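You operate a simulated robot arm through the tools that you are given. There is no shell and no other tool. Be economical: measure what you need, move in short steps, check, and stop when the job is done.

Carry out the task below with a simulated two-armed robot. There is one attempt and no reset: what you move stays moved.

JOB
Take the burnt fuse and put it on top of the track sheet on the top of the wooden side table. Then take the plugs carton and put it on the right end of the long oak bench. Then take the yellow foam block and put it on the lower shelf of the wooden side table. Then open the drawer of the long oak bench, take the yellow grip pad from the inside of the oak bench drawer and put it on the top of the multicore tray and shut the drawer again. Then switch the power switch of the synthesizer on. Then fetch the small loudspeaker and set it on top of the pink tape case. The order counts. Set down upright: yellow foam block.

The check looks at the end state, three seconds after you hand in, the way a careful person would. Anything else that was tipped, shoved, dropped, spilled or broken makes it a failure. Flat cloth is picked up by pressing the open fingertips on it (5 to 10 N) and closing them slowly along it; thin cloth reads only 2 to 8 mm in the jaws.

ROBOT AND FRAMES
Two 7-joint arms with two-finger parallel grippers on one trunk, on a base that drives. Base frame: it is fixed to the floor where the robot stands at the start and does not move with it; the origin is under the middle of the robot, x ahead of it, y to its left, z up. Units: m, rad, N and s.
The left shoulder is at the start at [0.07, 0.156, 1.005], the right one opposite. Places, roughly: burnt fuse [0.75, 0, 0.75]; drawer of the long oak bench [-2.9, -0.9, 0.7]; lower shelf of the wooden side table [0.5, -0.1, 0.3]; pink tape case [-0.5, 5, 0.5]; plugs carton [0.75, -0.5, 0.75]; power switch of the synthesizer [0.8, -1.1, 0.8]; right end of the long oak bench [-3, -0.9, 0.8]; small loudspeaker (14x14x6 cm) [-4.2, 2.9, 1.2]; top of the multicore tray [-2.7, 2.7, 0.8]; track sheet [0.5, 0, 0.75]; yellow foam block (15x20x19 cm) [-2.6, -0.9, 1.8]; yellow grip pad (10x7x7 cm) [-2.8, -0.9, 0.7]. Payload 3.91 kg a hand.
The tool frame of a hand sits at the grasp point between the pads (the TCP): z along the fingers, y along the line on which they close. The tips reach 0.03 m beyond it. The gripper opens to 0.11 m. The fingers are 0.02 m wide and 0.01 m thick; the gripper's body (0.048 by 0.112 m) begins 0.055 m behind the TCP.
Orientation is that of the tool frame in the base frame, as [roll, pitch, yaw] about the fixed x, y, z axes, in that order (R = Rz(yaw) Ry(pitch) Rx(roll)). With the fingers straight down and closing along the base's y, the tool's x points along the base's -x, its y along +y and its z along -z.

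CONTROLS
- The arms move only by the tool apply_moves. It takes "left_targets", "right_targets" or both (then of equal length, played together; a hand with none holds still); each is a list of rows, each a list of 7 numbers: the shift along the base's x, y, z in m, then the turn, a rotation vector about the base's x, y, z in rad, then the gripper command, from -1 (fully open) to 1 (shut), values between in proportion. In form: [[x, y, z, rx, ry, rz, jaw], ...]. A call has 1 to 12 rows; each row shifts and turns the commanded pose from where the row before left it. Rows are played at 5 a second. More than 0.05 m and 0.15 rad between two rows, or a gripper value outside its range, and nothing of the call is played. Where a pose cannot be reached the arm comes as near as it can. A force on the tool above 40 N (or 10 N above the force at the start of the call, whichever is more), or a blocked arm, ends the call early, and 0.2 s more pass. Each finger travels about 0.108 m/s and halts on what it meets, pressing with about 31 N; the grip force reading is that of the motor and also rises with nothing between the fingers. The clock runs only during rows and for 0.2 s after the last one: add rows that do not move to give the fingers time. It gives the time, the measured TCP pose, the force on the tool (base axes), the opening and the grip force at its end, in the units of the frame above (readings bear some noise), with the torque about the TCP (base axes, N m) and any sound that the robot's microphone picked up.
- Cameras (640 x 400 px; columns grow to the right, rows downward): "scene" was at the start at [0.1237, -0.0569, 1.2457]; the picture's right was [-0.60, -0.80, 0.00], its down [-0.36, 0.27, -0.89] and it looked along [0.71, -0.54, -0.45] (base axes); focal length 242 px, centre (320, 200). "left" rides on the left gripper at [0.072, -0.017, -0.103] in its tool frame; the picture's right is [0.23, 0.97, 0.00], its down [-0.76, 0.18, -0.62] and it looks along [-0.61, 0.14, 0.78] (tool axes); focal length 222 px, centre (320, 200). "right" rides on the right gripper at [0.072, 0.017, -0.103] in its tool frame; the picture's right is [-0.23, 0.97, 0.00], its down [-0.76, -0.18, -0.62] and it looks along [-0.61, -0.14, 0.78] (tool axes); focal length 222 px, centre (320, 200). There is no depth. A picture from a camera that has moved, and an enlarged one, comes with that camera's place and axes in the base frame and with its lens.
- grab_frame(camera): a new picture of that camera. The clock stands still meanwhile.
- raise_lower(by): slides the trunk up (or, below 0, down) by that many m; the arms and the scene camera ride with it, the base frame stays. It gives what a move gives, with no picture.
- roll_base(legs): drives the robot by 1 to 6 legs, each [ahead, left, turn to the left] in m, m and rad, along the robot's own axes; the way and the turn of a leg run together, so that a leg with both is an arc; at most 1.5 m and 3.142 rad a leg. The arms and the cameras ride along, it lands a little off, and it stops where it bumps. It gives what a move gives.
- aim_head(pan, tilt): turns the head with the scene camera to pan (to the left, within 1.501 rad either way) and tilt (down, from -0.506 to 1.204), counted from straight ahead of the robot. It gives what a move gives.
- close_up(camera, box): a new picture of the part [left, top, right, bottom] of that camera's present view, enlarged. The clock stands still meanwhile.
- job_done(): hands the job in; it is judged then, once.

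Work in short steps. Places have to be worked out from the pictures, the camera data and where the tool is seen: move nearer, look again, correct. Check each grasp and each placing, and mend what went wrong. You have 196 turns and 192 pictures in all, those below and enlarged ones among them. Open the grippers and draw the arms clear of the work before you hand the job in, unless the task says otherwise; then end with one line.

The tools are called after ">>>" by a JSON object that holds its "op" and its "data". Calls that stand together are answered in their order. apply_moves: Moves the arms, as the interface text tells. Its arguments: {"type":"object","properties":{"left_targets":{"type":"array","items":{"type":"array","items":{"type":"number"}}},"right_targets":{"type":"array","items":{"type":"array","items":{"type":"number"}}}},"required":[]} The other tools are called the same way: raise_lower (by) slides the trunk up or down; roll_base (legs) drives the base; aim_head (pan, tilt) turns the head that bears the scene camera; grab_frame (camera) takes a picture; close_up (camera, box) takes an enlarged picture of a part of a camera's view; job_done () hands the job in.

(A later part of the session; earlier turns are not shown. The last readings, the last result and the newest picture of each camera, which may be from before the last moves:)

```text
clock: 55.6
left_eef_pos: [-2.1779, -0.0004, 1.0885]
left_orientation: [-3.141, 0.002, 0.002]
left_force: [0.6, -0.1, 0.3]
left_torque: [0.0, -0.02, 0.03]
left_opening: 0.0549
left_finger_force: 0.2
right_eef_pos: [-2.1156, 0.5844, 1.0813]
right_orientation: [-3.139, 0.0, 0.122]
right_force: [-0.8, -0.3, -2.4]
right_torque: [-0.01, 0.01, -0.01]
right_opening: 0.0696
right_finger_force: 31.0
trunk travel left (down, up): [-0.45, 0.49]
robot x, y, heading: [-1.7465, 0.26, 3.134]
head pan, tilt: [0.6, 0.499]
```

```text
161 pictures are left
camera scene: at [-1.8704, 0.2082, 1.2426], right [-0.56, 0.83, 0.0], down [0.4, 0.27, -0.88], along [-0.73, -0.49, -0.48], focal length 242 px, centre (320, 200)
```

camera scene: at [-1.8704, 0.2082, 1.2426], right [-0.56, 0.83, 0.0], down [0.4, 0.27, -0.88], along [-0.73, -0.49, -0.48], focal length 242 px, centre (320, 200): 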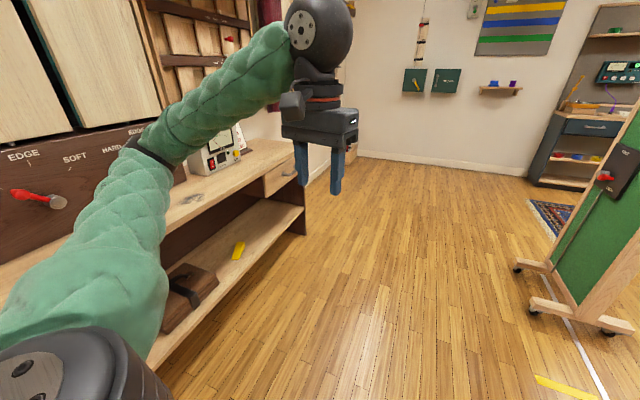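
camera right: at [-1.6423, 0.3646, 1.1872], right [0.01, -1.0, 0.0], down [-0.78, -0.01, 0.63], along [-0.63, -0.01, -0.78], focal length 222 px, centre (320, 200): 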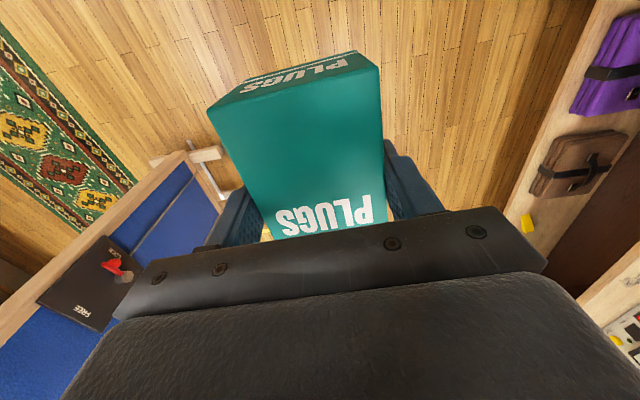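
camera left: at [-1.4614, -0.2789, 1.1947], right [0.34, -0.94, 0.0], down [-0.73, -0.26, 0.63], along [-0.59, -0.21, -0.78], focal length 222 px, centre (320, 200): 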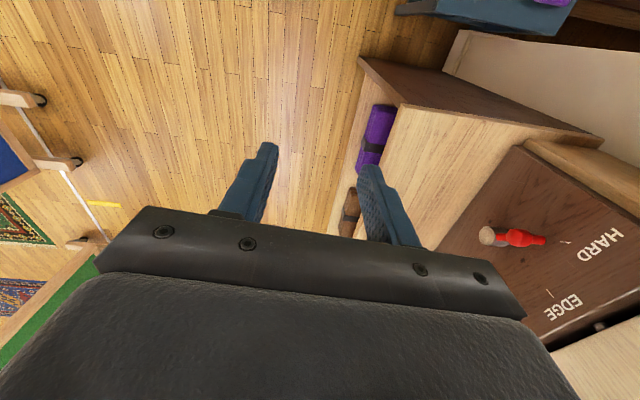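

The bench front runs from about (-1.53,-0.49) to (-3.18,-0.82), so facing it means heading -1.37. The drawer is at its right end; I drive ahead, turn to face the bench, then look.

>>> {"op": "roll_base", "data": {"legs": [[0.65, 0.08, 0], [0, 0, 1.778]]}}

>>> {"op": "aim_head", "data": {"pan": -0.5, "tilt": 0.3}}

>>> {"op": "grab_frame", "data": {"camera": "scene"}}

>>> {"op": "aim_head", "data": {"pan": 0.0, "tilt": -0.3}}

>>> {"op": "grab_frame", "data": {"camera": "scene"}}

```text
clock: 63.5
left_eef_pos: [-2.0536, -0.1872, 1.0877]
left_orientation: [-3.14, 0.001, 1.782]
left_force: [0.0, 0.5, -0.7]
left_torque: [-0.04, -0.01, 0.03]
left_opening: 0.055
left_finger_force: 0.1
right_eef_pos: [-2.6379, -0.2467, 1.0818]
right_orientation: [-3.139, 0.0, 1.903]
right_force: [1.3, 0.7, -2.4]
right_torque: [-0.01, 0.05, 0.0]
right_opening: 0.0699
right_finger_force: 30.8
trunk travel left (down, up): [-0.45, 0.49]
robot x, y, heading: [-2.3999, 0.184, -1.366]
head pan, tilt: [0.6, 0.499]
```

```text
clock: 64.8
left_eef_pos: [-2.0545, -0.1875, 1.0882]
left_orientation: [3.141, -0.001, 1.782]
left_force: [0.6, -0.1, -0.3]
left_torque: [-0.02, 0.01, 0.01]
left_opening: 0.0547
left_finger_force: 0.1
right_eef_pos: [-2.6386, -0.2467, 1.0808]
right_orientation: [-3.14, -0.001, 1.903]
right_force: [0.0, -0.4, -2.0]
right_torque: [0.04, 0.02, 0.02]
right_opening: 0.0699
right_finger_force: 31.1
trunk travel left (down, up): [-0.45, 0.49]
robot x, y, heading: [-2.3973, 0.1818, -1.367]
head pan, tilt: [-0.499, 0.3]
```

```text
160 pictures are left
camera scene: at [-2.4151, 0.0429, 1.261], right [-0.96, 0.29, 0.0], down [0.09, 0.28, -0.96], along [-0.28, -0.91, -0.3], focal length 242 px, centre (320, 200)
```

scene: 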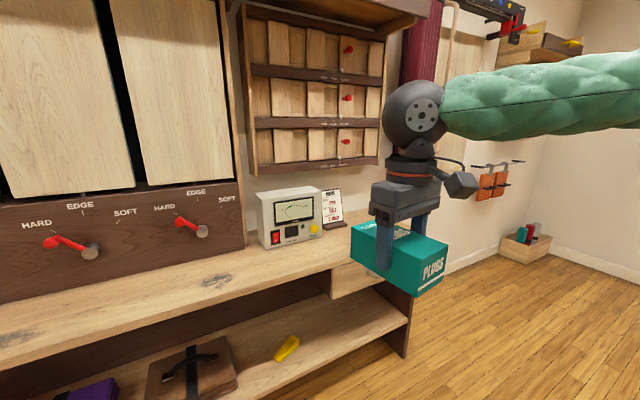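

```text
clock: 65.8
left_eef_pos: [-2.0529, -0.1872, 1.0887]
left_orientation: [3.141, 0.001, 1.782]
left_force: [0.1, 0.3, -0.4]
left_torque: [-0.02, -0.01, -0.02]
left_opening: 0.0551
left_finger_force: 0.1
right_eef_pos: [-2.6386, -0.2482, 1.0814]
right_orientation: [-3.14, 0.0, 1.902]
right_force: [-0.5, 0.1, -2.4]
right_torque: [0.01, 0.0, 0.01]
right_opening: 0.0696
right_finger_force: 30.5
trunk travel left (down, up): [-0.45, 0.49]
robot x, y, heading: [-2.401, 0.1851, -1.369]
head pan, tilt: [0.0, -0.3]
```

```text
159 pictures are left
camera scene: at [-2.3721, 0.0552, 1.3142], right [-0.98, -0.2, 0.0], down [0.06, -0.29, -0.96], along [0.19, -0.94, 0.29], focal length 242 px, centre (320, 200)
```

scene: 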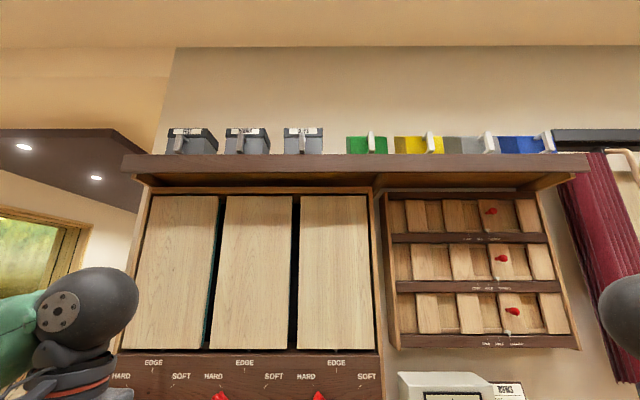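

Right end of the bench is free beyond the meter and small card. I sidestep right and forward to stand before it and look down at it.

>>> {"op": "roll_base", "data": {"legs": [[0.13, -0.5, 0]]}}

>>> {"op": "aim_head", "data": {"pan": -0.2, "tilt": 0.6}}

>>> {"op": "grab_frame", "data": {"camera": "scene"}}

```text
clock: 68.9
left_eef_pos: [-2.521, -0.4164, 1.0897]
left_orientation: [-3.141, 0.0, 1.779]
left_force: [-0.5, -0.1, 0.1]
left_torque: [0.01, 0.02, -0.01]
left_opening: 0.0548
left_finger_force: 0.0
right_eef_pos: [-3.1058, -0.4747, 1.081]
right_orientation: [-3.141, 0.0, 1.9]
right_force: [-0.6, 0.2, -1.8]
right_torque: [0.05, -0.03, 0.02]
right_opening: 0.0699
right_finger_force: 31.2
trunk travel left (down, up): [-0.45, 0.49]
robot x, y, heading: [-2.862, -0.0453, -1.37]
head pan, tilt: [0.0, -0.3]
```

```text
clock: 70.1
left_eef_pos: [-2.521, -0.4169, 1.089]
left_orientation: [3.141, -0.001, 1.78]
left_force: [0.1, -0.2, 0.1]
left_torque: [0.01, 0.01, -0.02]
left_opening: 0.0548
left_finger_force: 0.1
right_eef_pos: [-3.1055, -0.476, 1.081]
right_orientation: [-3.14, 0.001, 1.899]
right_force: [0.0, -0.2, -1.7]
right_torque: [0.01, -0.01, 0.04]
right_opening: 0.0696
right_finger_force: 31.6
trunk travel left (down, up): [-0.45, 0.49]
robot x, y, heading: [-2.8662, -0.0434, -1.377]
head pan, tilt: [-0.201, 0.6]
```

```text
158 pictures are left
camera scene: at [-2.8537, -0.1843, 1.2336], right [-1.0, 0.0, 0.0], down [0.0, 0.56, -0.83], along [0.0, -0.83, -0.56], focal length 242 px, centre (320, 200)
```

scene: 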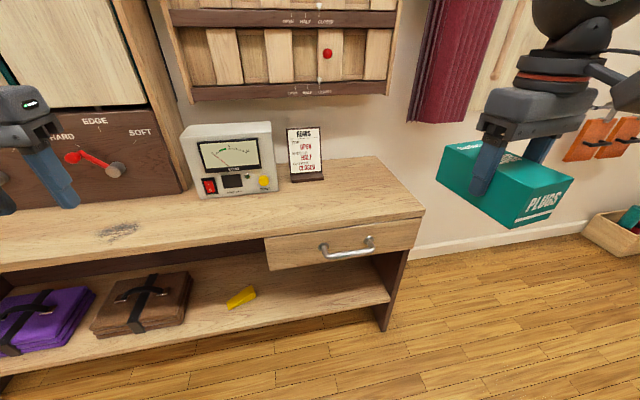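

Bench top is about z=0.765 with the front right corner at (-3.19,-0.82); the card's right edge is x≈-2.87. I aim for (-3.03,-0.95) and carry the carton above it.

>>> {"op": "apply_moves", "data": {"right_targets": [[0.0075, -0.0474, 0, 0, 0, -0.013, 1], [0.0075, -0.0474, 0, 0, 0, -0.013, 1], [0.0075, -0.0474, 0, 0, 0, -0.013, 1], [0.0075, -0.0474, 0, 0, 0, -0.013, 1], [0.0075, -0.0474, 0, 0, 0, -0.013, 1], [0.0075, -0.0474, 0, 0, 0, -0.013, 1], [0.0075, -0.0474, 0, 0, 0, -0.013, 1], [0.0075, -0.0474, 0, 0, 0, -0.013, 1], [0.0075, -0.0474, 0, 0, 0, -0.013, 1], [0.0075, -0.0474, 0, 0, 0, -0.013, 1], [0, 0, -0.05, 0, 0, 0, 1], [0, 0, -0.05, 0, 0, 0, 1]]}}

>>> {"op": "apply_moves", "data": {"right_targets": [[0, 0, -0.05, 0, 0, 0, 1], [0, 0, -0.05, 0, 0, 0, 1], [0, 0, -0.03, 0, 0, 0, 1], [0, 0, 0, 0, 0, 0, 1]]}}

>>> {"op": "grab_frame", "data": {"camera": "scene"}}

>>> {"op": "grab_frame", "data": {"camera": "right"}}

```text
clock: 72.7
left_eef_pos: [-2.5204, -0.4171, 1.0881]
left_orientation: [3.141, -0.002, 1.778]
left_force: [0.4, -2.1, 0.0]
left_torque: [-0.01, 0.01, -0.01]
left_opening: 0.0554
left_finger_force: 0.2
right_eef_pos: [-3.0286, -0.951, 0.9803]
right_orientation: [-3.141, -0.002, 1.769]
right_force: [0.2, -1.1, -1.7]
right_torque: [0.06, 0.04, -0.03]
right_opening: 0.0695
right_finger_force: 30.8
trunk travel left (down, up): [-0.45, 0.49]
robot x, y, heading: [-2.8651, -0.0453, -1.374]
head pan, tilt: [-0.201, 0.6]
```

```text
clock: 73.7
left_eef_pos: [-2.5207, -0.4165, 1.0885]
left_orientation: [3.141, 0.002, 1.778]
left_force: [-0.5, 0.4, 0.3]
left_torque: [-0.01, -0.02, -0.01]
left_opening: 0.0552
left_finger_force: 0.0
right_eef_pos: [-3.0306, -0.9484, 0.8517]
right_orientation: [-3.14, 0.001, 1.77]
right_force: [0.1, 0.6, -1.9]
right_torque: [0.03, 0.0, -0.01]
right_opening: 0.0698
right_finger_force: 31.0
trunk travel left (down, up): [-0.45, 0.49]
robot x, y, heading: [-2.8589, -0.0441, -1.369]
head pan, tilt: [-0.201, 0.6]
```

```text
157 pictures are left
camera scene: at [-2.8536, -0.184, 1.2336], right [-1.0, 0.0, 0.0], down [0.0, 0.57, -0.82], along [0.0, -0.82, -0.57], focal length 242 px, centre (320, 200)
```

scene: 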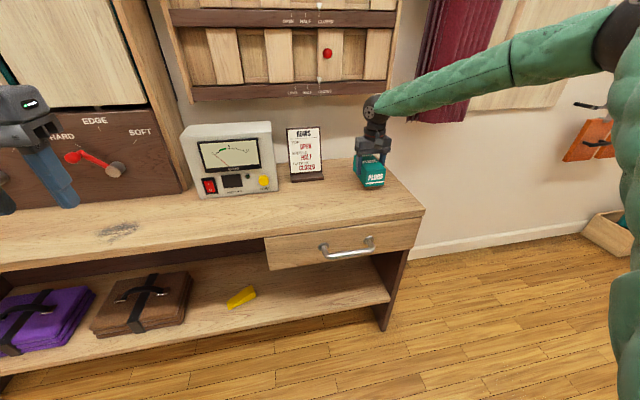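

```text
156 pictures are left
camera right: at [-3.028, -0.8745, 0.9559], right [1.0, -0.03, 0.0], down [-0.02, -0.78, 0.62], along [-0.02, -0.62, -0.78], focal length 222 px, centre (320, 200)
```

right: 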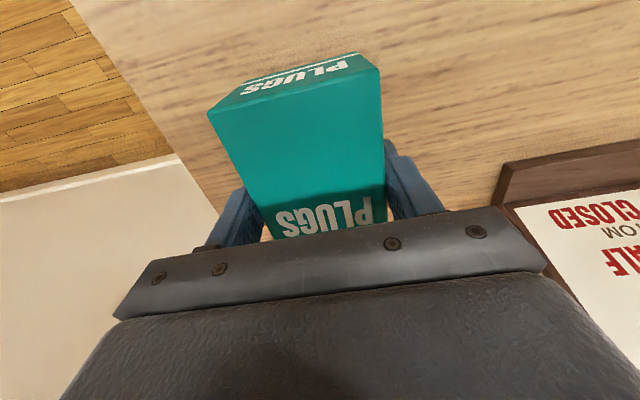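

Clear of the card. I lower gently until contact.

>>> {"op": "apply_moves", "data": {"right_targets": [[0, 0, -0.03, 0, 0, 0, 1], [0, 0, -0.006, 0, 0, 0, 1], [0, 0, -0.003, 0, 0, 0, 1], [0, 0, -0.002, 0, 0, 0, 1], [0, 0, 0, 0, 0, 0, 1]]}}

>>> {"op": "close_up", "data": {"camera": "scene", "box": [290, 120, 450, 220]}}

```text
clock: 74.3
left_eef_pos: [-2.5212, -0.4154, 1.0901]
left_orientation: [-3.14, 0.001, 1.777]
left_force: [-0.2, 0.5, -0.2]
left_torque: [-0.02, -0.02, -0.01]
left_opening: 0.055
left_finger_force: 0.1
right_eef_pos: [-3.0282, -0.9498, 0.8218]
right_orientation: [3.141, 0.008, 1.767]
right_force: [-1.2, 3.3, 18.7]
right_torque: [1.26, 0.3, -0.05]
right_opening: 0.0698
right_finger_force: 30.9
trunk travel left (down, up): [-0.45, 0.49]
robot x, y, heading: [-2.8618, -0.0467, -1.371]
head pan, tilt: [-0.201, 0.6]
stopped in row 3 (right hand): the force on the tool passed its limit at 56 N (the readings are from after the stop); the commanded pose is now the measured one
```

```text
4.00 times, centred on (370, 170) of scene
camera zoom: at [-2.8536, -0.1827, 1.2338], right [-1.0, 0.0, 0.0], down [0.0, 0.56, -0.83], along [0.0, -0.83, -0.56], focal length 969 px, centre (120, 320)
```

zoom: 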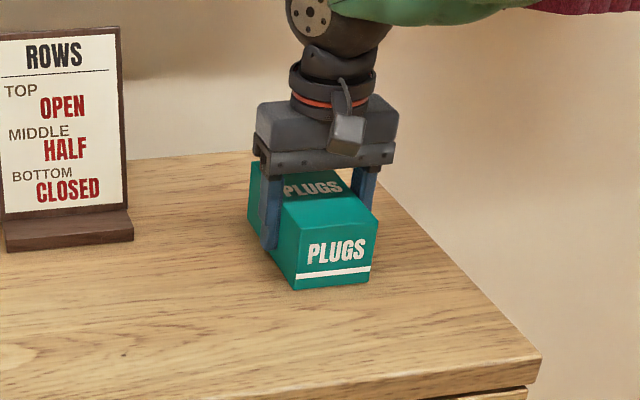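

Contact: bench top is about 0.78. I release and rise.

>>> {"op": "apply_moves", "data": {"right_targets": [[0, 0, 0, 0, 0, 0, 0.2], [0, 0, 0, 0, 0, 0, -0.4], [0, 0, 0, 0, 0, 0, -0.7], [0, 0, 0, 0, 0, 0, -0.7], [0, 0, 0.03, 0, 0, 0, -0.7], [0, 0, 0.05, 0, 0, 0, -0.7], [0, 0, 0.05, 0, 0, 0, -0.7], [0, 0, 0.05, 0, 0, 0, -0.7], [0, 0, 0.05, 0, 0, 0, -0.7], [-0.01, 0.045, 0, 0, 0, 0, -0.7], [-0.01, 0.045, 0, 0, 0, 0, -0.7], [-0.01, 0.045, 0, 0, 0, 0, -0.7]]}}

>>> {"op": "grab_frame", "data": {"camera": "scene"}}

```text
clock: 76.9
left_eef_pos: [-2.5199, -0.4151, 1.0898]
left_orientation: [3.141, 0.002, 1.778]
left_force: [0.2, -0.3, -0.3]
left_torque: [0.02, -0.02, -0.03]
left_opening: 0.0548
left_finger_force: 0.0
right_eef_pos: [-3.0601, -0.8146, 1.0496]
right_orientation: [-3.141, 0.007, 1.769]
right_force: [-0.7, -0.3, 0.1]
right_torque: [-0.01, -0.02, -0.01]
right_opening: 0.0937
right_finger_force: 0.1
trunk travel left (down, up): [-0.45, 0.49]
robot x, y, heading: [-2.8636, -0.0472, -1.371]
head pan, tilt: [-0.201, 0.6]
```

```text
154 pictures are left
camera scene: at [-2.8544, -0.183, 1.2338], right [-1.0, 0.0, 0.0], down [0.0, 0.56, -0.83], along [0.0, -0.83, -0.56], focal length 242 px, centre (320, 200)
```

scene: 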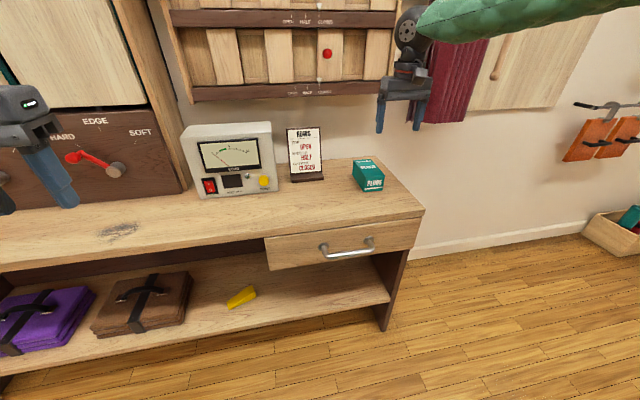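

Carton placed well. Next the yellow foam block on the top shelf: pull the right hand back, raise the trunk and look up there.

>>> {"op": "apply_moves", "data": {"right_targets": [[-0.01, 0.048, 0, 0, 0, 0, -0.7], [-0.01, 0.048, 0, 0, 0, 0, -0.7], [-0.01, 0.048, 0, 0, 0, 0, -0.7], [-0.01, 0.048, 0, 0, 0, 0, -0.7], [-0.01, 0.048, 0, 0, 0, 0, -0.7], [-0.01, 0.048, 0, 0, 0, 0, -0.7], [0, 0.048, 0, 0, 0, 0, -0.7]]}}

>>> {"op": "raise_lower", "data": {"by": 0.48}}

>>> {"op": "aim_head", "data": {"pan": 0.1, "tilt": -0.05}}

>>> {"op": "grab_frame", "data": {"camera": "scene"}}

```text
clock: 78.5
left_eef_pos: [-2.5193, -0.4145, 1.0894]
left_orientation: [3.141, 0.002, 1.778]
left_force: [0.3, -0.2, -0.7]
left_torque: [-0.02, -0.01, 0.02]
left_opening: 0.0551
left_finger_force: 0.1
right_eef_pos: [-3.1194, -0.4777, 1.0501]
right_orientation: [-3.14, 0.006, 1.769]
right_force: [-0.4, -0.7, 0.4]
right_torque: [-0.02, 0.04, 0.0]
right_opening: 0.0934
right_finger_force: 0.0
trunk travel left (down, up): [-0.45, 0.49]
robot x, y, heading: [-2.8633, -0.0404, -1.369]
head pan, tilt: [-0.201, 0.6]
```

```text
refused: 0.48 is not a number from -0.4 to 0.4
```

```text
clock: 79.6
left_eef_pos: [-2.52, -0.4154, 1.0893]
left_orientation: [3.14, -0.002, 1.779]
left_force: [0.1, 1.8, -1.1]
left_torque: [0.0, -0.02, -0.02]
left_opening: 0.0548
left_finger_force: 0.2
right_eef_pos: [-3.119, -0.4802, 1.0489]
right_orientation: [3.141, 0.003, 1.77]
right_force: [-0.1, 0.0, 0.2]
right_torque: [0.02, 0.01, -0.03]
right_opening: 0.0934
right_finger_force: 0.0
trunk travel left (down, up): [-0.45, 0.49]
robot x, y, heading: [-2.8668, -0.0464, -1.371]
head pan, tilt: [0.099, -0.051]
```

```text
153 pictures are left
camera scene: at [-2.8276, -0.1807, 1.2932], right [-0.96, -0.29, 0.0], down [0.01, -0.05, -1.0], along [0.29, -0.95, 0.05], focal length 242 px, centre (320, 200)
```

scene: 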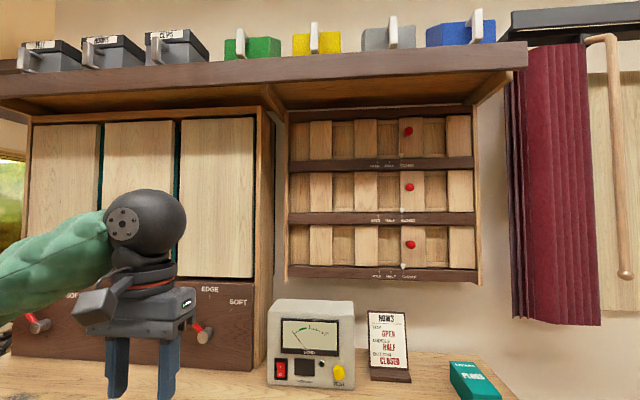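

The block has a white handle facing out. Raise 0.4 m and look straight at it.

>>> {"op": "raise_lower", "data": {"by": 0.4}}

>>> {"op": "aim_head", "data": {"pan": 0.1, "tilt": 0.05}}

>>> {"op": "grab_frame", "data": {"camera": "scene"}}

>>> {"op": "close_up", "data": {"camera": "scene", "box": [220, 120, 380, 220]}}

```text
clock: 83.4
left_eef_pos: [-2.5213, -0.4169, 1.4888]
left_orientation: [-3.141, 0.0, 1.778]
left_force: [0.0, 0.9, 1.5]
left_torque: [-0.01, -0.01, 0.0]
left_opening: 0.0549
left_finger_force: 0.0
right_eef_pos: [-3.119, -0.4799, 1.4485]
right_orientation: [-3.141, 0.003, 1.77]
right_force: [0.1, 0.5, 0.5]
right_torque: [0.02, -0.06, 0.02]
right_opening: 0.0935
right_finger_force: 0.1
trunk travel left (down, up): [-0.85, 0.09]
robot x, y, heading: [-2.8606, -0.0483, -1.372]
head pan, tilt: [0.099, -0.051]
```

```text
clock: 84.1
left_eef_pos: [-2.5211, -0.4158, 1.4898]
left_orientation: [-3.141, -0.001, 1.777]
left_force: [-0.5, -0.5, -0.4]
left_torque: [0.0, -0.02, -0.01]
left_opening: 0.0551
left_finger_force: 0.1
right_eef_pos: [-3.119, -0.481, 1.4487]
right_orientation: [-3.141, 0.001, 1.77]
right_force: [0.5, 0.5, 0.5]
right_torque: [0.0, 0.01, -0.01]
right_opening: 0.0934
right_finger_force: 0.0
trunk travel left (down, up): [-0.85, 0.09]
robot x, y, heading: [-2.8634, -0.044, -1.378]
head pan, tilt: [0.099, 0.051]
```

```text
152 pictures are left
camera scene: at [-2.8268, -0.1831, 1.6842], right [-0.96, -0.29, 0.0], down [-0.01, 0.05, -1.0], along [0.29, -0.95, -0.05], focal length 242 px, centre (320, 200)
```

scene: 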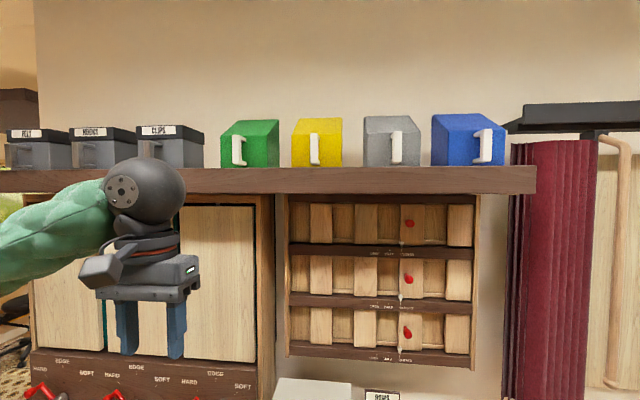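

```text
4.00 times, centred on (300, 170) of scene
camera zoom: at [-2.8268, -0.1831, 1.6842], right [-0.96, -0.29, 0.0], down [-0.01, 0.05, -1.0], along [0.29, -0.95, -0.05], focal length 969 px, centre (400, 320)
```

zoom: 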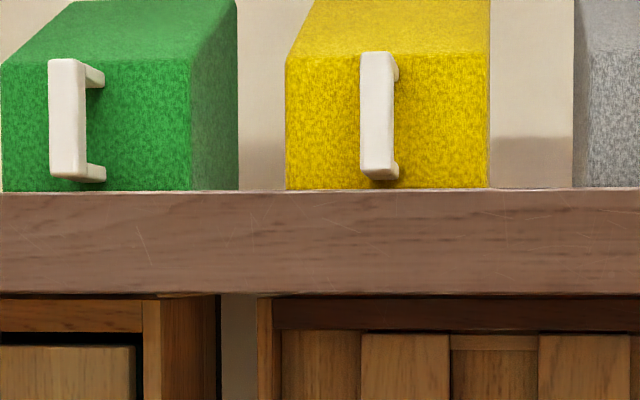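

The yellow wedge has a vertical white bar handle, bar centre about (-2.61,-0.845,1.795), face aligned with the bench normal. I swing the left hand to point horizontally at it, stopping about 12 cm short.

>>> {"op": "apply_moves", "data": {"left_targets": [[-0.0103, -0.0282, 0.0278, -0.1398, -0.0294, 0, 0], [-0.0103, -0.0282, 0.0278, -0.1398, -0.0294, 0, 0], [-0.0103, -0.0282, 0.0278, -0.1398, -0.0294, 0, 0], [-0.0103, -0.0282, 0.0278, -0.1398, -0.0294, 0, 0], [-0.0103, -0.0282, 0.0278, -0.1398, -0.0294, 0, 0], [-0.0103, -0.0282, 0.0278, -0.1398, -0.0294, 0, 0], [-0.0103, -0.0282, 0.0278, -0.1398, -0.0294, 0, 0], [-0.0103, -0.0282, 0.0278, -0.1398, -0.0294, 0, 0], [-0.0103, -0.0282, 0.0278, -0.1398, -0.0294, 0, 0], [-0.0103, -0.0282, 0.0278, -0.1398, -0.0294, 0, 0], [-0.0103, -0.0282, 0.0278, -0.1398, -0.0294, 0, 0], [0, 0, 0, 0, 0, 0, 0]]}}

>>> {"op": "grab_frame", "data": {"camera": "scene"}}

>>> {"op": "grab_frame", "data": {"camera": "left"}}

```text
clock: 86.7
left_eef_pos: [-2.6321, -0.727, 1.7941]
left_orientation: [-0.244, 1.566, -1.611]
left_force: [0.4, 0.1, -0.3]
left_torque: [-0.01, -0.01, -0.02]
left_opening: 0.0549
left_finger_force: 0.1
right_eef_pos: [-3.1203, -0.4785, 1.4495]
right_orientation: [-3.138, 0.005, 1.769]
right_force: [0.0, 0.6, -0.3]
right_torque: [0.0, 0.02, -0.01]
right_opening: 0.0937
right_finger_force: 0.1
trunk travel left (down, up): [-0.85, 0.09]
robot x, y, heading: [-2.8681, -0.0406, -1.371]
head pan, tilt: [0.099, 0.051]
```

```text
150 pictures are left
camera scene: at [-2.8262, -0.1822, 1.6843], right [-0.96, -0.29, 0.0], down [-0.02, 0.05, -1.0], along [0.29, -0.95, -0.05], focal length 242 px, centre (320, 200)
```

scene: 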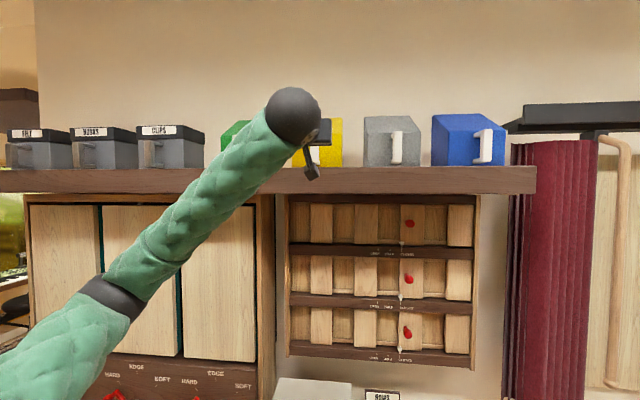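

```text
149 pictures are left
camera left: at [-2.6714, -0.6296, 1.7217], right [0.95, 0.2, -0.23], down [0.05, 0.65, 0.76], along [0.3, -0.73, 0.61], focal length 222 px, centre (320, 200)
```

left: 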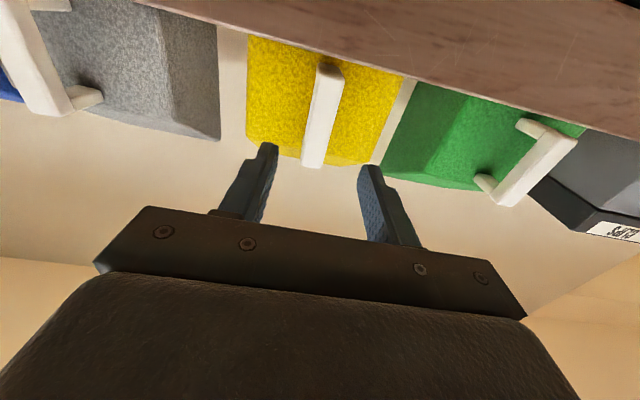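

Triangulation from both cameras puts the bar at (-2.609,-0.843,1.794), laterally aligned with the hand. I advance 0.108 m and close.

>>> {"op": "apply_moves", "data": {"left_targets": [[0.008, -0.039, 0, 0, 0, 0, 0], [0.008, -0.039, 0, 0, 0, 0, 0], [0.0055, -0.028, 0, 0, 0, 0, 0], [0, 0, 0, 0, 0, 0, 0], [0, 0, 0, 0, 0, 0, 0.4], [0, 0, 0, 0, 0, 0, 0.8], [0, 0, 0, 0, 0, 0, 1], [0, 0, 0, 0, 0, 0, 1]]}}

>>> {"op": "grab_frame", "data": {"camera": "left"}}

```text
clock: 88.5
left_eef_pos: [-2.6129, -0.8318, 1.7949]
left_orientation: [-0.25, 1.569, -1.614]
left_force: [0.7, -1.5, 4.6]
left_torque: [-0.21, 0.01, -0.13]
left_opening: 0.022
left_finger_force: 30.8
right_eef_pos: [-3.1183, -0.4802, 1.4499]
right_orientation: [-3.141, 0.004, 1.769]
right_force: [0.7, 0.5, -0.3]
right_torque: [-0.02, -0.02, -0.01]
right_opening: 0.0935
right_finger_force: 0.0
trunk travel left (down, up): [-0.85, 0.09]
robot x, y, heading: [-2.8663, -0.0454, -1.371]
head pan, tilt: [0.099, 0.051]
```

```text
148 pictures are left
camera left: at [-2.6511, -0.7357, 1.7218], right [0.95, 0.2, -0.23], down [0.05, 0.65, 0.76], along [0.3, -0.74, 0.61], focal length 222 px, centre (320, 200)
```

left: 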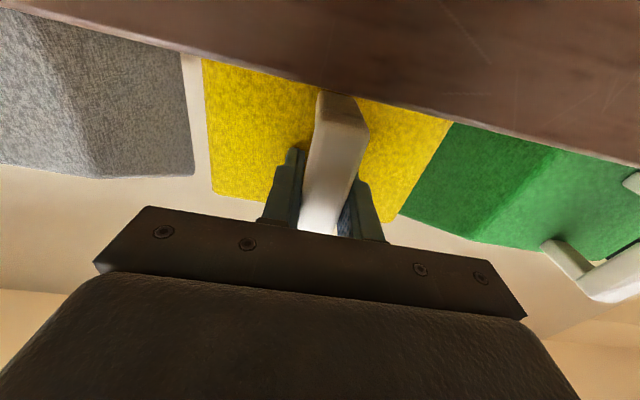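

Handle gripped. Lift 2 cm and test, then pull straight out.

>>> {"op": "apply_moves", "data": {"left_targets": [[0, 0, 0.01, 0, 0, 0, 1], [0, 0, 0.01, 0, 0, 0, 1], [0, 0, 0.01, 0, 0, 0, 1], [-0.006, 0.029, 0, 0, 0, 0, 1], [-0.008, 0.039, 0, 0, 0, 0, 1], [-0.008, 0.039, 0, 0, 0, 0, 1], [0, 0, 0, 0, 0, 0, 1]]}}

>>> {"op": "grab_frame", "data": {"camera": "scene"}}

```text
clock: 90.1
left_eef_pos: [-2.6336, -0.7277, 1.8242]
left_orientation: [-1.07, 1.569, -2.436]
left_force: [-0.3, -0.7, -2.3]
left_torque: [0.29, 0.03, -0.03]
left_opening: 0.0217
left_finger_force: 31.3
right_eef_pos: [-3.1191, -0.4803, 1.4496]
right_orientation: [-3.141, 0.004, 1.771]
right_force: [-0.2, -0.3, -0.3]
right_torque: [-0.01, 0.01, 0.01]
right_opening: 0.0931
right_finger_force: 0.0
trunk travel left (down, up): [-0.85, 0.09]
robot x, y, heading: [-2.864, -0.047, -1.375]
head pan, tilt: [0.099, 0.051]
```

```text
147 pictures are left
camera scene: at [-2.8265, -0.1841, 1.6841], right [-0.96, -0.29, 0.0], down [-0.02, 0.05, -1.0], along [0.29, -0.95, -0.05], focal length 242 px, centre (320, 200)
```

scene: 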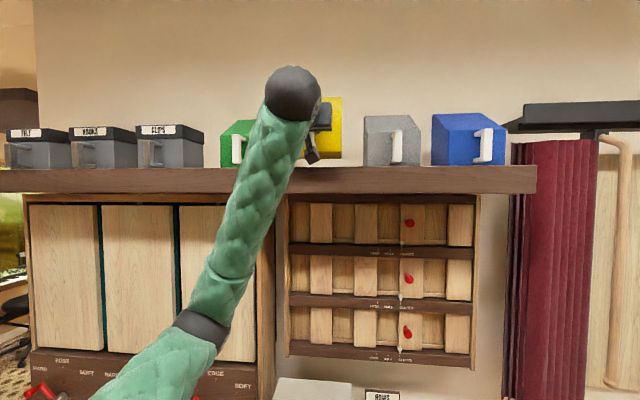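

It is light and held level. I pull it further out with the arm and back the base a little, then lower the trunk.

>>> {"op": "apply_moves", "data": {"left_targets": [[-0.008, 0.039, 0, 0, 0, 0, 1], [-0.008, 0.039, 0, 0, 0, 0, 1], [-0.008, 0.039, 0, 0, 0, 0, 1], [0, 0, 0, 0, 0, 0, 1]]}}

>>> {"op": "roll_base", "data": {"legs": [[-0.2, 0, 0]]}}

>>> {"op": "grab_frame", "data": {"camera": "scene"}}

```text
clock: 91.1
left_eef_pos: [-2.6549, -0.6096, 1.824]
left_orientation: [-1.558, 1.568, -2.922]
left_force: [0.8, 1.1, -2.5]
left_torque: [0.25, 0.08, 0.01]
left_opening: 0.0217
left_finger_force: 30.7
right_eef_pos: [-3.1158, -0.4805, 1.4501]
right_orientation: [-3.14, 0.004, 1.77]
right_force: [1.1, -1.0, 0.1]
right_torque: [0.0, 0.01, 0.01]
right_opening: 0.0936
right_finger_force: 0.1
trunk travel left (down, up): [-0.85, 0.09]
robot x, y, heading: [-2.8606, -0.0435, -1.374]
head pan, tilt: [0.099, 0.051]
```

```text
clock: 92.7
left_eef_pos: [-2.6977, -0.4169, 1.8231]
left_orientation: [-2.958, 1.569, 1.963]
left_force: [0.6, -0.5, -3.9]
left_torque: [0.26, 0.07, -0.04]
left_opening: 0.0218
left_finger_force: 31.1
right_eef_pos: [-3.158, -0.2882, 1.4492]
right_orientation: [-3.14, 0.002, 1.772]
right_force: [-0.6, 0.2, 0.0]
right_torque: [0.05, 0.02, 0.03]
right_opening: 0.0937
right_finger_force: 0.1
trunk travel left (down, up): [-0.85, 0.09]
robot x, y, heading: [-2.901, 0.1501, -1.367]
head pan, tilt: [0.099, 0.051]
```

```text
146 pictures are left
camera scene: at [-2.8657, 0.0091, 1.6838], right [-0.96, -0.3, 0.0], down [-0.02, 0.05, -1.0], along [0.3, -0.95, -0.05], focal length 242 px, centre (320, 200)
```

scene: 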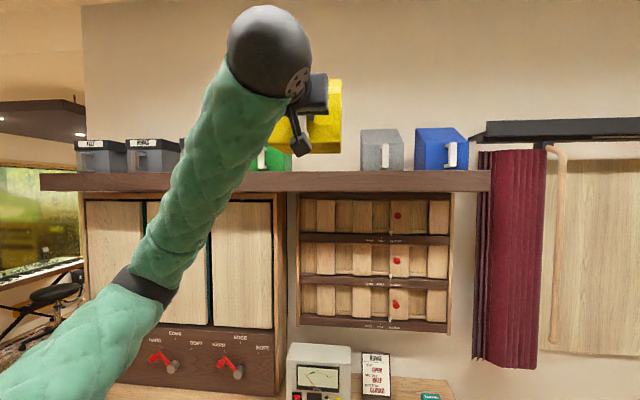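

Clear of the shelf. I lower the trunk, then turn toward +x.

>>> {"op": "raise_lower", "data": {"by": -0.4}}

>>> {"op": "roll_base", "data": {"legs": [[0, 0, 1.37]]}}

>>> {"op": "aim_head", "data": {"pan": -0.2, "tilt": 0.35}}

>>> {"op": "grab_frame", "data": {"camera": "scene"}}

```text
clock: 96.5
left_eef_pos: [-2.6967, -0.4129, 1.424]
left_orientation: [2.908, 1.57, 1.545]
left_force: [0.4, -1.1, -2.4]
left_torque: [0.29, 0.08, -0.01]
left_opening: 0.0218
left_finger_force: 30.7
right_eef_pos: [-3.1577, -0.2862, 1.0499]
right_orientation: [-3.14, 0.004, 1.772]
right_force: [-0.5, 0.4, -1.0]
right_torque: [-0.02, -0.03, 0.0]
right_opening: 0.0935
right_finger_force: 0.0
trunk travel left (down, up): [-0.45, 0.49]
robot x, y, heading: [-2.9033, 0.1501, -1.368]
head pan, tilt: [0.099, 0.051]
```

```text
clock: 100.3
left_eef_pos: [-2.3107, 0.2472, 1.424]
left_orientation: [-0.567, 1.57, -0.547]
left_force: [-0.1, -0.4, -2.8]
left_torque: [0.0, 0.27, 0.04]
left_opening: 0.0217
left_finger_force: 31.5
right_eef_pos: [-2.5229, -0.1821, 1.0491]
right_orientation: [-3.141, 0.004, -3.129]
right_force: [0.1, 0.3, 0.4]
right_torque: [-0.01, 0.02, 0.0]
right_opening: 0.0935
right_finger_force: 0.2
trunk travel left (down, up): [-0.45, 0.49]
robot x, y, heading: [-2.903, 0.1507, 0.008]
head pan, tilt: [0.099, 0.051]
```

```text
clock: 101.1
left_eef_pos: [-2.3107, 0.2469, 1.4238]
left_orientation: [2.922, 1.57, 2.943]
left_force: [-0.1, -0.6, -2.4]
left_torque: [-0.03, 0.29, 0.02]
left_opening: 0.0218
left_finger_force: 31.0
right_eef_pos: [-2.5232, -0.1812, 1.049]
right_orientation: [3.141, 0.003, -3.13]
right_force: [-0.2, 0.0, 0.4]
right_torque: [-0.01, -0.01, 0.01]
right_opening: 0.0935
right_finger_force: 0.0
trunk travel left (down, up): [-0.45, 0.49]
robot x, y, heading: [-2.9008, 0.1462, 0.016]
head pan, tilt: [-0.201, 0.351]
```

```text
145 pictures are left
camera scene: at [-2.761, 0.132, 1.2563], right [-0.19, -0.98, 0.0], down [-0.34, 0.06, -0.94], along [0.92, -0.17, -0.34], focal length 242 px, centre (320, 200)
```

scene: 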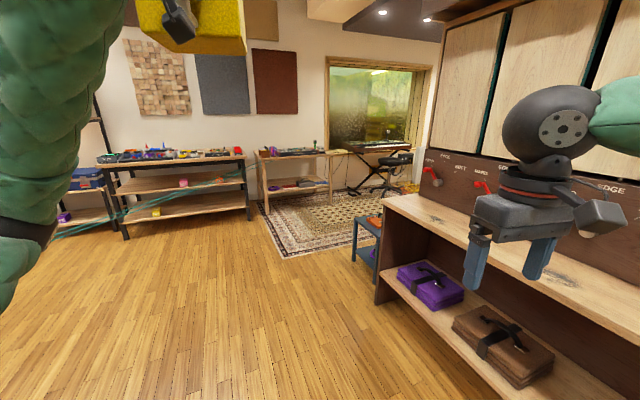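

The side table and its lower shelf are visible from here; I zoom in.

>>> {"op": "close_up", "data": {"camera": "scene", "box": [230, 130, 358, 210]}}

```text
5.00 times, centred on (294, 170) of scene
camera zoom: at [-2.761, 0.132, 1.2563], right [-0.19, -0.98, 0.0], down [-0.34, 0.06, -0.94], along [0.92, -0.17, -0.34], focal length 1212 px, centre (450, 350)
```

zoom: 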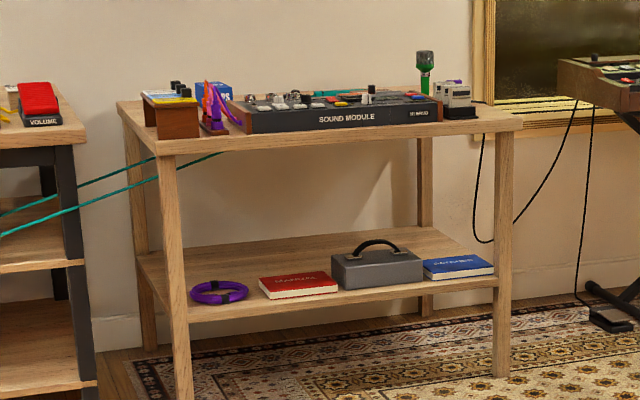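

The lower shelf has items along its front, so the block must go in behind the red book; with the present horizontal grip, the wrist camera under the hand would strike the shelf. I'll return the block to its old spot and regrasp the handle with the hand pitched 45° down.

>>> {"op": "roll_base", "data": {"legs": [[0, 0, -1.386]]}}

>>> {"op": "raise_lower", "data": {"by": 0.4}}

>>> {"op": "roll_base", "data": {"legs": [[0.19, 0, 0]]}}

>>> {"op": "aim_head", "data": {"pan": 0.1, "tilt": 0.05}}

>>> {"op": "grab_frame", "data": {"camera": "scene"}}

>>> {"op": "grab_frame", "data": {"camera": "left"}}

```text
clock: 104.9
left_eef_pos: [-2.6984, -0.4146, 1.4237]
left_orientation: [0.223, 1.57, -1.143]
left_force: [0.7, 0.2, -2.7]
left_torque: [0.26, 0.08, 0.01]
left_opening: 0.0214
left_finger_force: 30.6
right_eef_pos: [-3.1589, -0.2842, 1.0492]
right_orientation: [3.141, 0.004, 1.766]
right_force: [-1.2, 0.7, 0.6]
right_torque: [0.02, 0.01, -0.03]
right_opening: 0.0935
right_finger_force: 0.1
trunk travel left (down, up): [-0.45, 0.49]
robot x, y, heading: [-2.9068, 0.1534, -1.375]
head pan, tilt: [-0.201, 0.351]
```

```text
clock: 108.7
left_eef_pos: [-2.6998, -0.4151, 1.8236]
left_orientation: [-3.141, 1.571, 1.779]
left_force: [0.1, -0.4, -2.8]
left_torque: [0.31, 0.04, 0.0]
left_opening: 0.0218
left_finger_force: 31.2
right_eef_pos: [-3.16, -0.2847, 1.4481]
right_orientation: [3.141, 0.003, 1.769]
right_force: [0.1, 0.0, -1.2]
right_torque: [-0.01, 0.01, -0.03]
right_opening: 0.0936
right_finger_force: 0.0
trunk travel left (down, up): [-0.85, 0.09]
robot x, y, heading: [-2.9054, 0.1496, -1.372]
head pan, tilt: [-0.201, 0.351]
```

```text
clock: 110.3
left_eef_pos: [-2.6603, -0.5965, 1.8257]
left_orientation: [-0.031, 1.569, -1.397]
left_force: [0.5, -0.3, -2.3]
left_torque: [0.29, 0.04, -0.01]
left_opening: 0.0217
left_finger_force: 31.6
right_eef_pos: [-3.122, -0.4687, 1.4503]
right_orientation: [-3.14, 0.007, 1.77]
right_force: [-0.9, 0.0, 0.5]
right_torque: [-0.02, -0.04, 0.01]
right_opening: 0.0935
right_finger_force: 0.1
trunk travel left (down, up): [-0.85, 0.09]
robot x, y, heading: [-2.8667, -0.0411, -1.371]
head pan, tilt: [-0.201, 0.351]
```

```text
clock: 111.1
left_eef_pos: [-2.6591, -0.602, 1.8234]
left_orientation: [-0.006, 1.571, -1.369]
left_force: [0.7, 0.1, -3.3]
left_torque: [0.29, 0.06, 0.0]
left_opening: 0.0218
left_finger_force: 30.8
right_eef_pos: [-3.1205, -0.4735, 1.4486]
right_orientation: [3.141, 0.005, 1.772]
right_force: [-0.7, -0.4, -0.2]
right_torque: [-0.01, -0.02, 0.02]
right_opening: 0.0938
right_finger_force: 0.1
trunk travel left (down, up): [-0.85, 0.09]
robot x, y, heading: [-2.8677, -0.0377, -1.37]
head pan, tilt: [0.099, 0.051]
```

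```text
143 pictures are left
camera scene: at [-2.8284, -0.1765, 1.6838], right [-0.96, -0.29, 0.0], down [-0.02, 0.05, -1.0], along [0.29, -0.95, -0.05], focal length 242 px, centre (320, 200)
```

scene: 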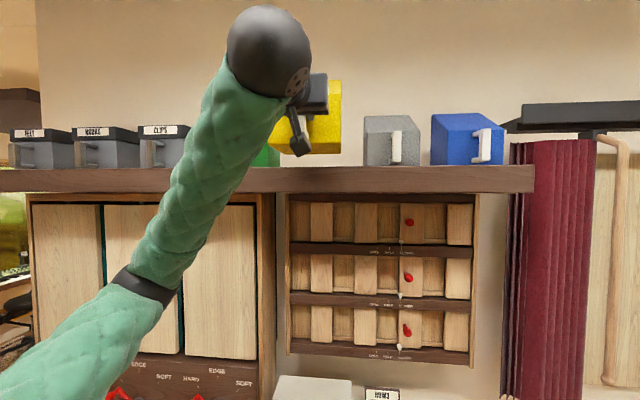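

```text
142 pictures are left
camera left: at [-2.6978, -0.5053, 1.7498], right [0.95, 0.2, -0.23], down [0.04, 0.65, 0.76], along [0.3, -0.74, 0.61], focal length 222 px, centre (320, 200)
```

left: 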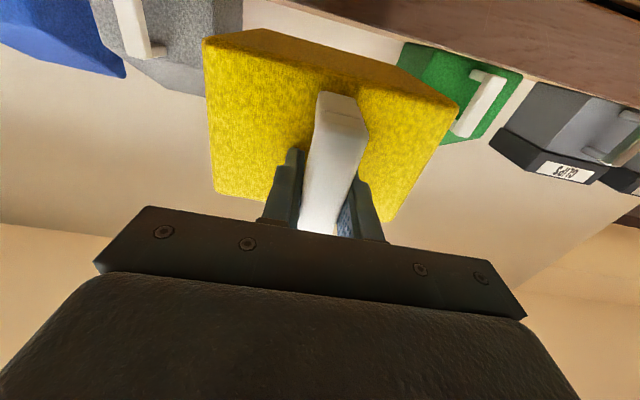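

I advance back to the old spot at 1.824, then lower to contact.

>>> {"op": "apply_moves", "data": {"left_targets": [[0.0078, -0.0385, 0, 0, 0, 0, 1], [0.0078, -0.0385, 0, 0, 0, 0, 1], [0.0078, -0.0385, 0, 0, 0, 0, 1], [0.0078, -0.0385, 0, 0, 0, 0, 1], [0.0078, -0.0385, 0, 0, 0, 0, 1], [0.0078, -0.0385, 0, 0, 0, 0, 1], [0, 0, -0.012, 0, 0, 0, 1], [0, 0, -0.01, 0, 0, 0, 1], [0, 0, -0.005, 0, 0, 0, 1], [0, 0, 0, 0, 0, 0, 1]]}}

>>> {"op": "grab_frame", "data": {"camera": "left"}}

```text
clock: 113.3
left_eef_pos: [-2.6131, -0.8306, 1.7971]
left_orientation: [0.007, 1.57, -1.356]
left_force: [0.2, 0.1, -3.2]
left_torque: [0.27, 0.04, 0.03]
left_opening: 0.0217
left_finger_force: 30.9
right_eef_pos: [-3.1209, -0.4721, 1.4496]
right_orientation: [3.141, 0.003, 1.771]
right_force: [-0.4, 0.1, 1.2]
right_torque: [-0.04, -0.01, 0.02]
right_opening: 0.0935
right_finger_force: 0.0
trunk travel left (down, up): [-0.85, 0.09]
robot x, y, heading: [-2.8632, -0.0344, -1.373]
head pan, tilt: [0.099, 0.051]
```

```text
141 pictures are left
camera left: at [-2.6512, -0.7342, 1.7235], right [0.95, 0.2, -0.23], down [0.04, 0.65, 0.76], along [0.3, -0.74, 0.61], focal length 222 px, centre (320, 200)
```

left: 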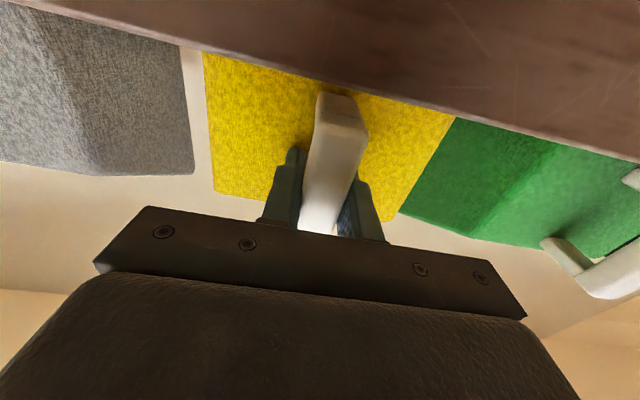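

Lower the last few mm, release, and back off 7 cm.

>>> {"op": "apply_moves", "data": {"left_targets": [[0, 0, -0.002, 0, 0, 0, 1], [0, 0, -0.002, 0, 0, 0, 1], [0, 0, 0, 0, 0, 0, 1]]}}

>>> {"op": "apply_moves", "data": {"left_targets": [[0, 0, 0, 0, 0, 0, 0.5], [0, 0, 0, 0, 0, 0, 0], [0, 0, 0, 0, 0, 0, 0], [-0.007, 0.034, 0, 0, 0, 0, 0], [-0.007, 0.034, 0, 0, 0, 0, 0], [0, 0, 0, 0.1283, 0.0259, 0, 0], [0, 0, 0, 0.1283, 0.0259, 0, 0], [0, 0, 0, 0.1283, 0.0259, 0, 0], [0, 0, 0, 0.1283, 0.0259, 0, 0], [0, 0, 0, 0.1283, 0.0259, 0, 0], [0, 0, 0, 0.1283, 0.0259, 0, 0], [0, 0, 0.0, 0, 0, 0, 0]]}}

>>> {"op": "grab_frame", "data": {"camera": "left"}}

>>> {"op": "grab_frame", "data": {"camera": "scene"}}

```text
clock: 114.1
left_eef_pos: [-2.6128, -0.8311, 1.7929]
left_orientation: [-0.331, 1.568, -1.693]
left_force: [2.5, -6.2, 13.6]
left_torque: [-0.63, -0.17, 0.05]
left_opening: 0.0217
left_finger_force: 31.0
right_eef_pos: [-3.121, -0.4716, 1.4495]
right_orientation: [3.141, 0.007, 1.773]
right_force: [0.1, 0.3, -0.6]
right_torque: [-0.01, -0.02, 0.01]
right_opening: 0.0934
right_finger_force: 0.0
trunk travel left (down, up): [-0.85, 0.09]
robot x, y, heading: [-2.8656, -0.0381, -1.37]
head pan, tilt: [0.099, 0.051]
```

```text
clock: 116.7
left_eef_pos: [-2.6237, -0.7609, 1.7935]
left_orientation: [3.133, 0.786, 1.774]
left_force: [0.5, -0.7, 0.6]
left_torque: [0.0, 0.05, -0.01]
left_opening: 0.0552
left_finger_force: 0.1
right_eef_pos: [-3.1181, -0.4709, 1.4488]
right_orientation: [-3.14, 0.003, 1.771]
right_force: [0.1, 0.4, -0.1]
right_torque: [-0.02, 0.0, -0.02]
right_opening: 0.0935
right_finger_force: 0.0
trunk travel left (down, up): [-0.85, 0.09]
robot x, y, heading: [-2.8647, -0.0397, -1.366]
head pan, tilt: [0.099, 0.051]
```

```text
140 pictures are left
camera left: at [-2.6668, -0.6449, 1.8139], right [0.92, 0.36, -0.16], down [0.19, -0.06, 0.98], along [0.34, -0.93, -0.12], focal length 222 px, centre (320, 200)
```

left: 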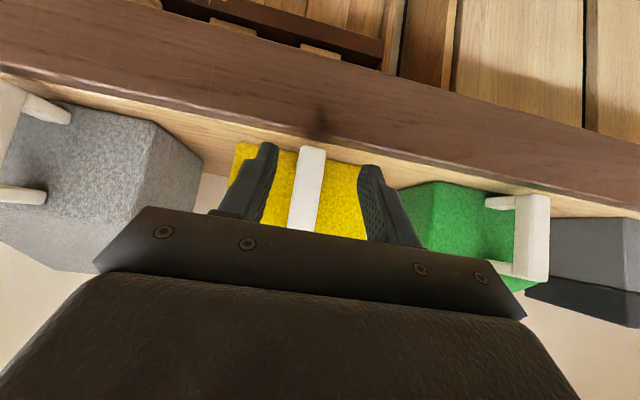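

```text
139 pictures are left
camera scene: at [-2.8267, -0.174, 1.6841], right [-0.96, -0.3, 0.0], down [-0.02, 0.05, -1.0], along [0.3, -0.95, -0.05], focal length 242 px, centre (320, 200)
```

scene: 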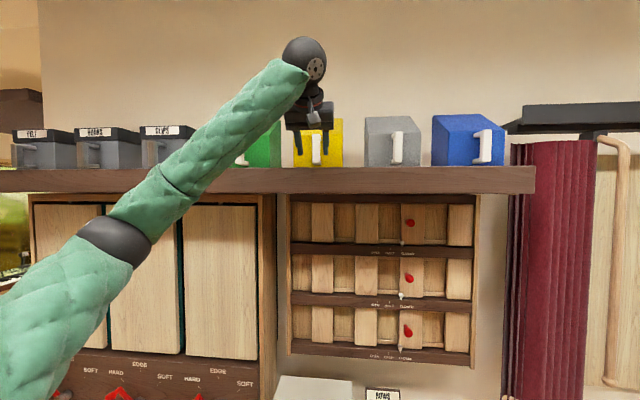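

Block is back in place, and the hand is pitched 45°. I rise 2.4 cm and move forward onto the handle's upper part, then close.

>>> {"op": "apply_moves", "data": {"left_targets": [[0, 0, 0.0235, 0, 0, 0, 0], [0.006, -0.038, 0, 0, 0, 0, 0], [0.006, -0.038, 0, 0, 0, 0, 0], [0, 0, 0, 0, 0, 0, 0], [0, 0, 0, 0, 0, 0, 0.5], [0, 0, 0, 0, 0, 0, 1], [0, 0, 0, 0, 0, 0, 1]]}}

>>> {"op": "grab_frame", "data": {"camera": "left"}}

```text
clock: 118.3
left_eef_pos: [-2.6151, -0.8367, 1.8181]
left_orientation: [3.133, 0.788, 1.772]
left_force: [3.0, -3.2, 14.2]
left_torque: [-0.7, 0.19, 0.31]
left_opening: 0.0217
left_finger_force: 31.2
right_eef_pos: [-3.1202, -0.4701, 1.45]
right_orientation: [-3.141, 0.006, 1.772]
right_force: [0.6, 1.0, 0.0]
right_torque: [0.0, -0.03, -0.02]
right_opening: 0.0934
right_finger_force: 0.1
trunk travel left (down, up): [-0.85, 0.09]
robot x, y, heading: [-2.8663, -0.0339, -1.372]
head pan, tilt: [0.099, 0.051]
```

```text
138 pictures are left
camera left: at [-2.6577, -0.7195, 1.8379], right [0.92, 0.36, -0.16], down [0.19, -0.06, 0.98], along [0.34, -0.93, -0.12], focal length 222 px, centre (320, 200)
```

left: 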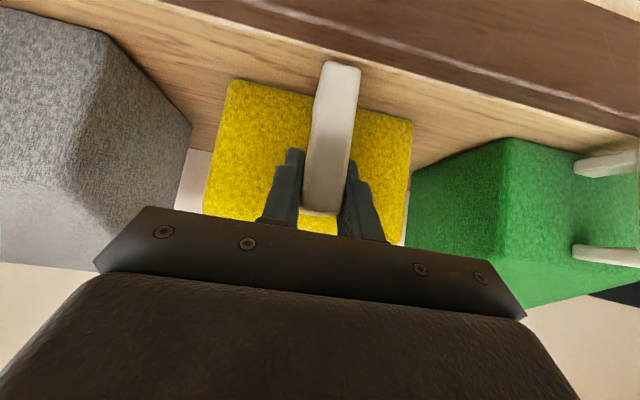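

Gripped. Lift 3 cm and pull out, then check.

>>> {"op": "apply_moves", "data": {"left_targets": [[0, 0, 0.01, 0, 0, 0, 1], [0, 0, 0.01, 0, 0, 0, 1], [0, 0, 0.01, 0, 0, 0, 1], [-0.006, 0.029, 0, 0, 0, 0, 1], [-0.008, 0.039, 0, 0, 0, 0, 1], [-0.008, 0.039, 0, 0, 0, 0, 1], [-0.008, 0.039, 0, 0, 0, 0, 1], [-0.008, 0.039, 0, 0, 0, 0, 1], [-0.008, 0.039, 0, 0, 0, 0, 1], [0, 0, 0, 0, 0, 0, 1]]}}

>>> {"op": "grab_frame", "data": {"camera": "left"}}

>>> {"op": "grab_frame", "data": {"camera": "scene"}}

```text
clock: 120.5
left_eef_pos: [-2.6616, -0.6167, 1.846]
left_orientation: [3.13, 0.785, 1.77]
left_force: [0.1, -0.5, -3.4]
left_torque: [0.31, 0.07, 0.0]
left_opening: 0.0219
left_finger_force: 31.2
right_eef_pos: [-3.1216, -0.4726, 1.4494]
right_orientation: [-3.14, 0.003, 1.771]
right_force: [0.0, -0.7, -0.4]
right_torque: [0.05, 0.01, -0.03]
right_opening: 0.0937
right_finger_force: 0.1
trunk travel left (down, up): [-0.85, 0.09]
robot x, y, heading: [-2.8654, -0.0408, -1.371]
head pan, tilt: [0.099, 0.051]
```

```text
137 pictures are left
camera left: at [-2.7039, -0.4995, 1.8664], right [0.92, 0.36, -0.15], down [0.19, -0.06, 0.98], along [0.34, -0.93, -0.12], focal length 222 px, centre (320, 200)
```

left: 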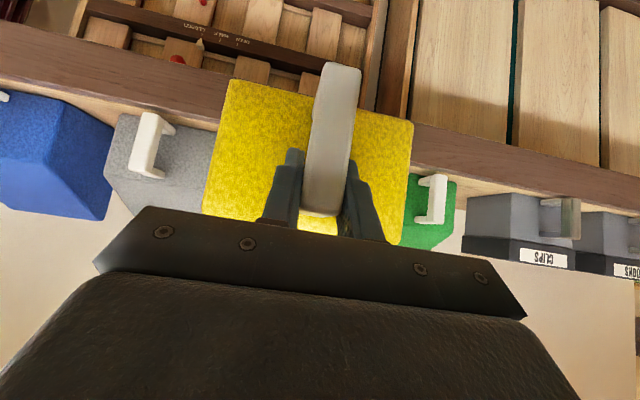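

```text
136 pictures are left
camera scene: at [-2.8288, -0.1755, 1.684], right [-0.96, -0.3, 0.0], down [-0.01, 0.05, -1.0], along [0.3, -0.95, -0.05], focal length 242 px, centre (320, 200)
```

scene: 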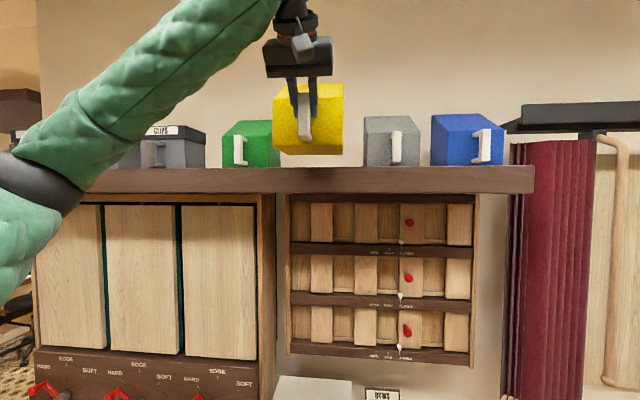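

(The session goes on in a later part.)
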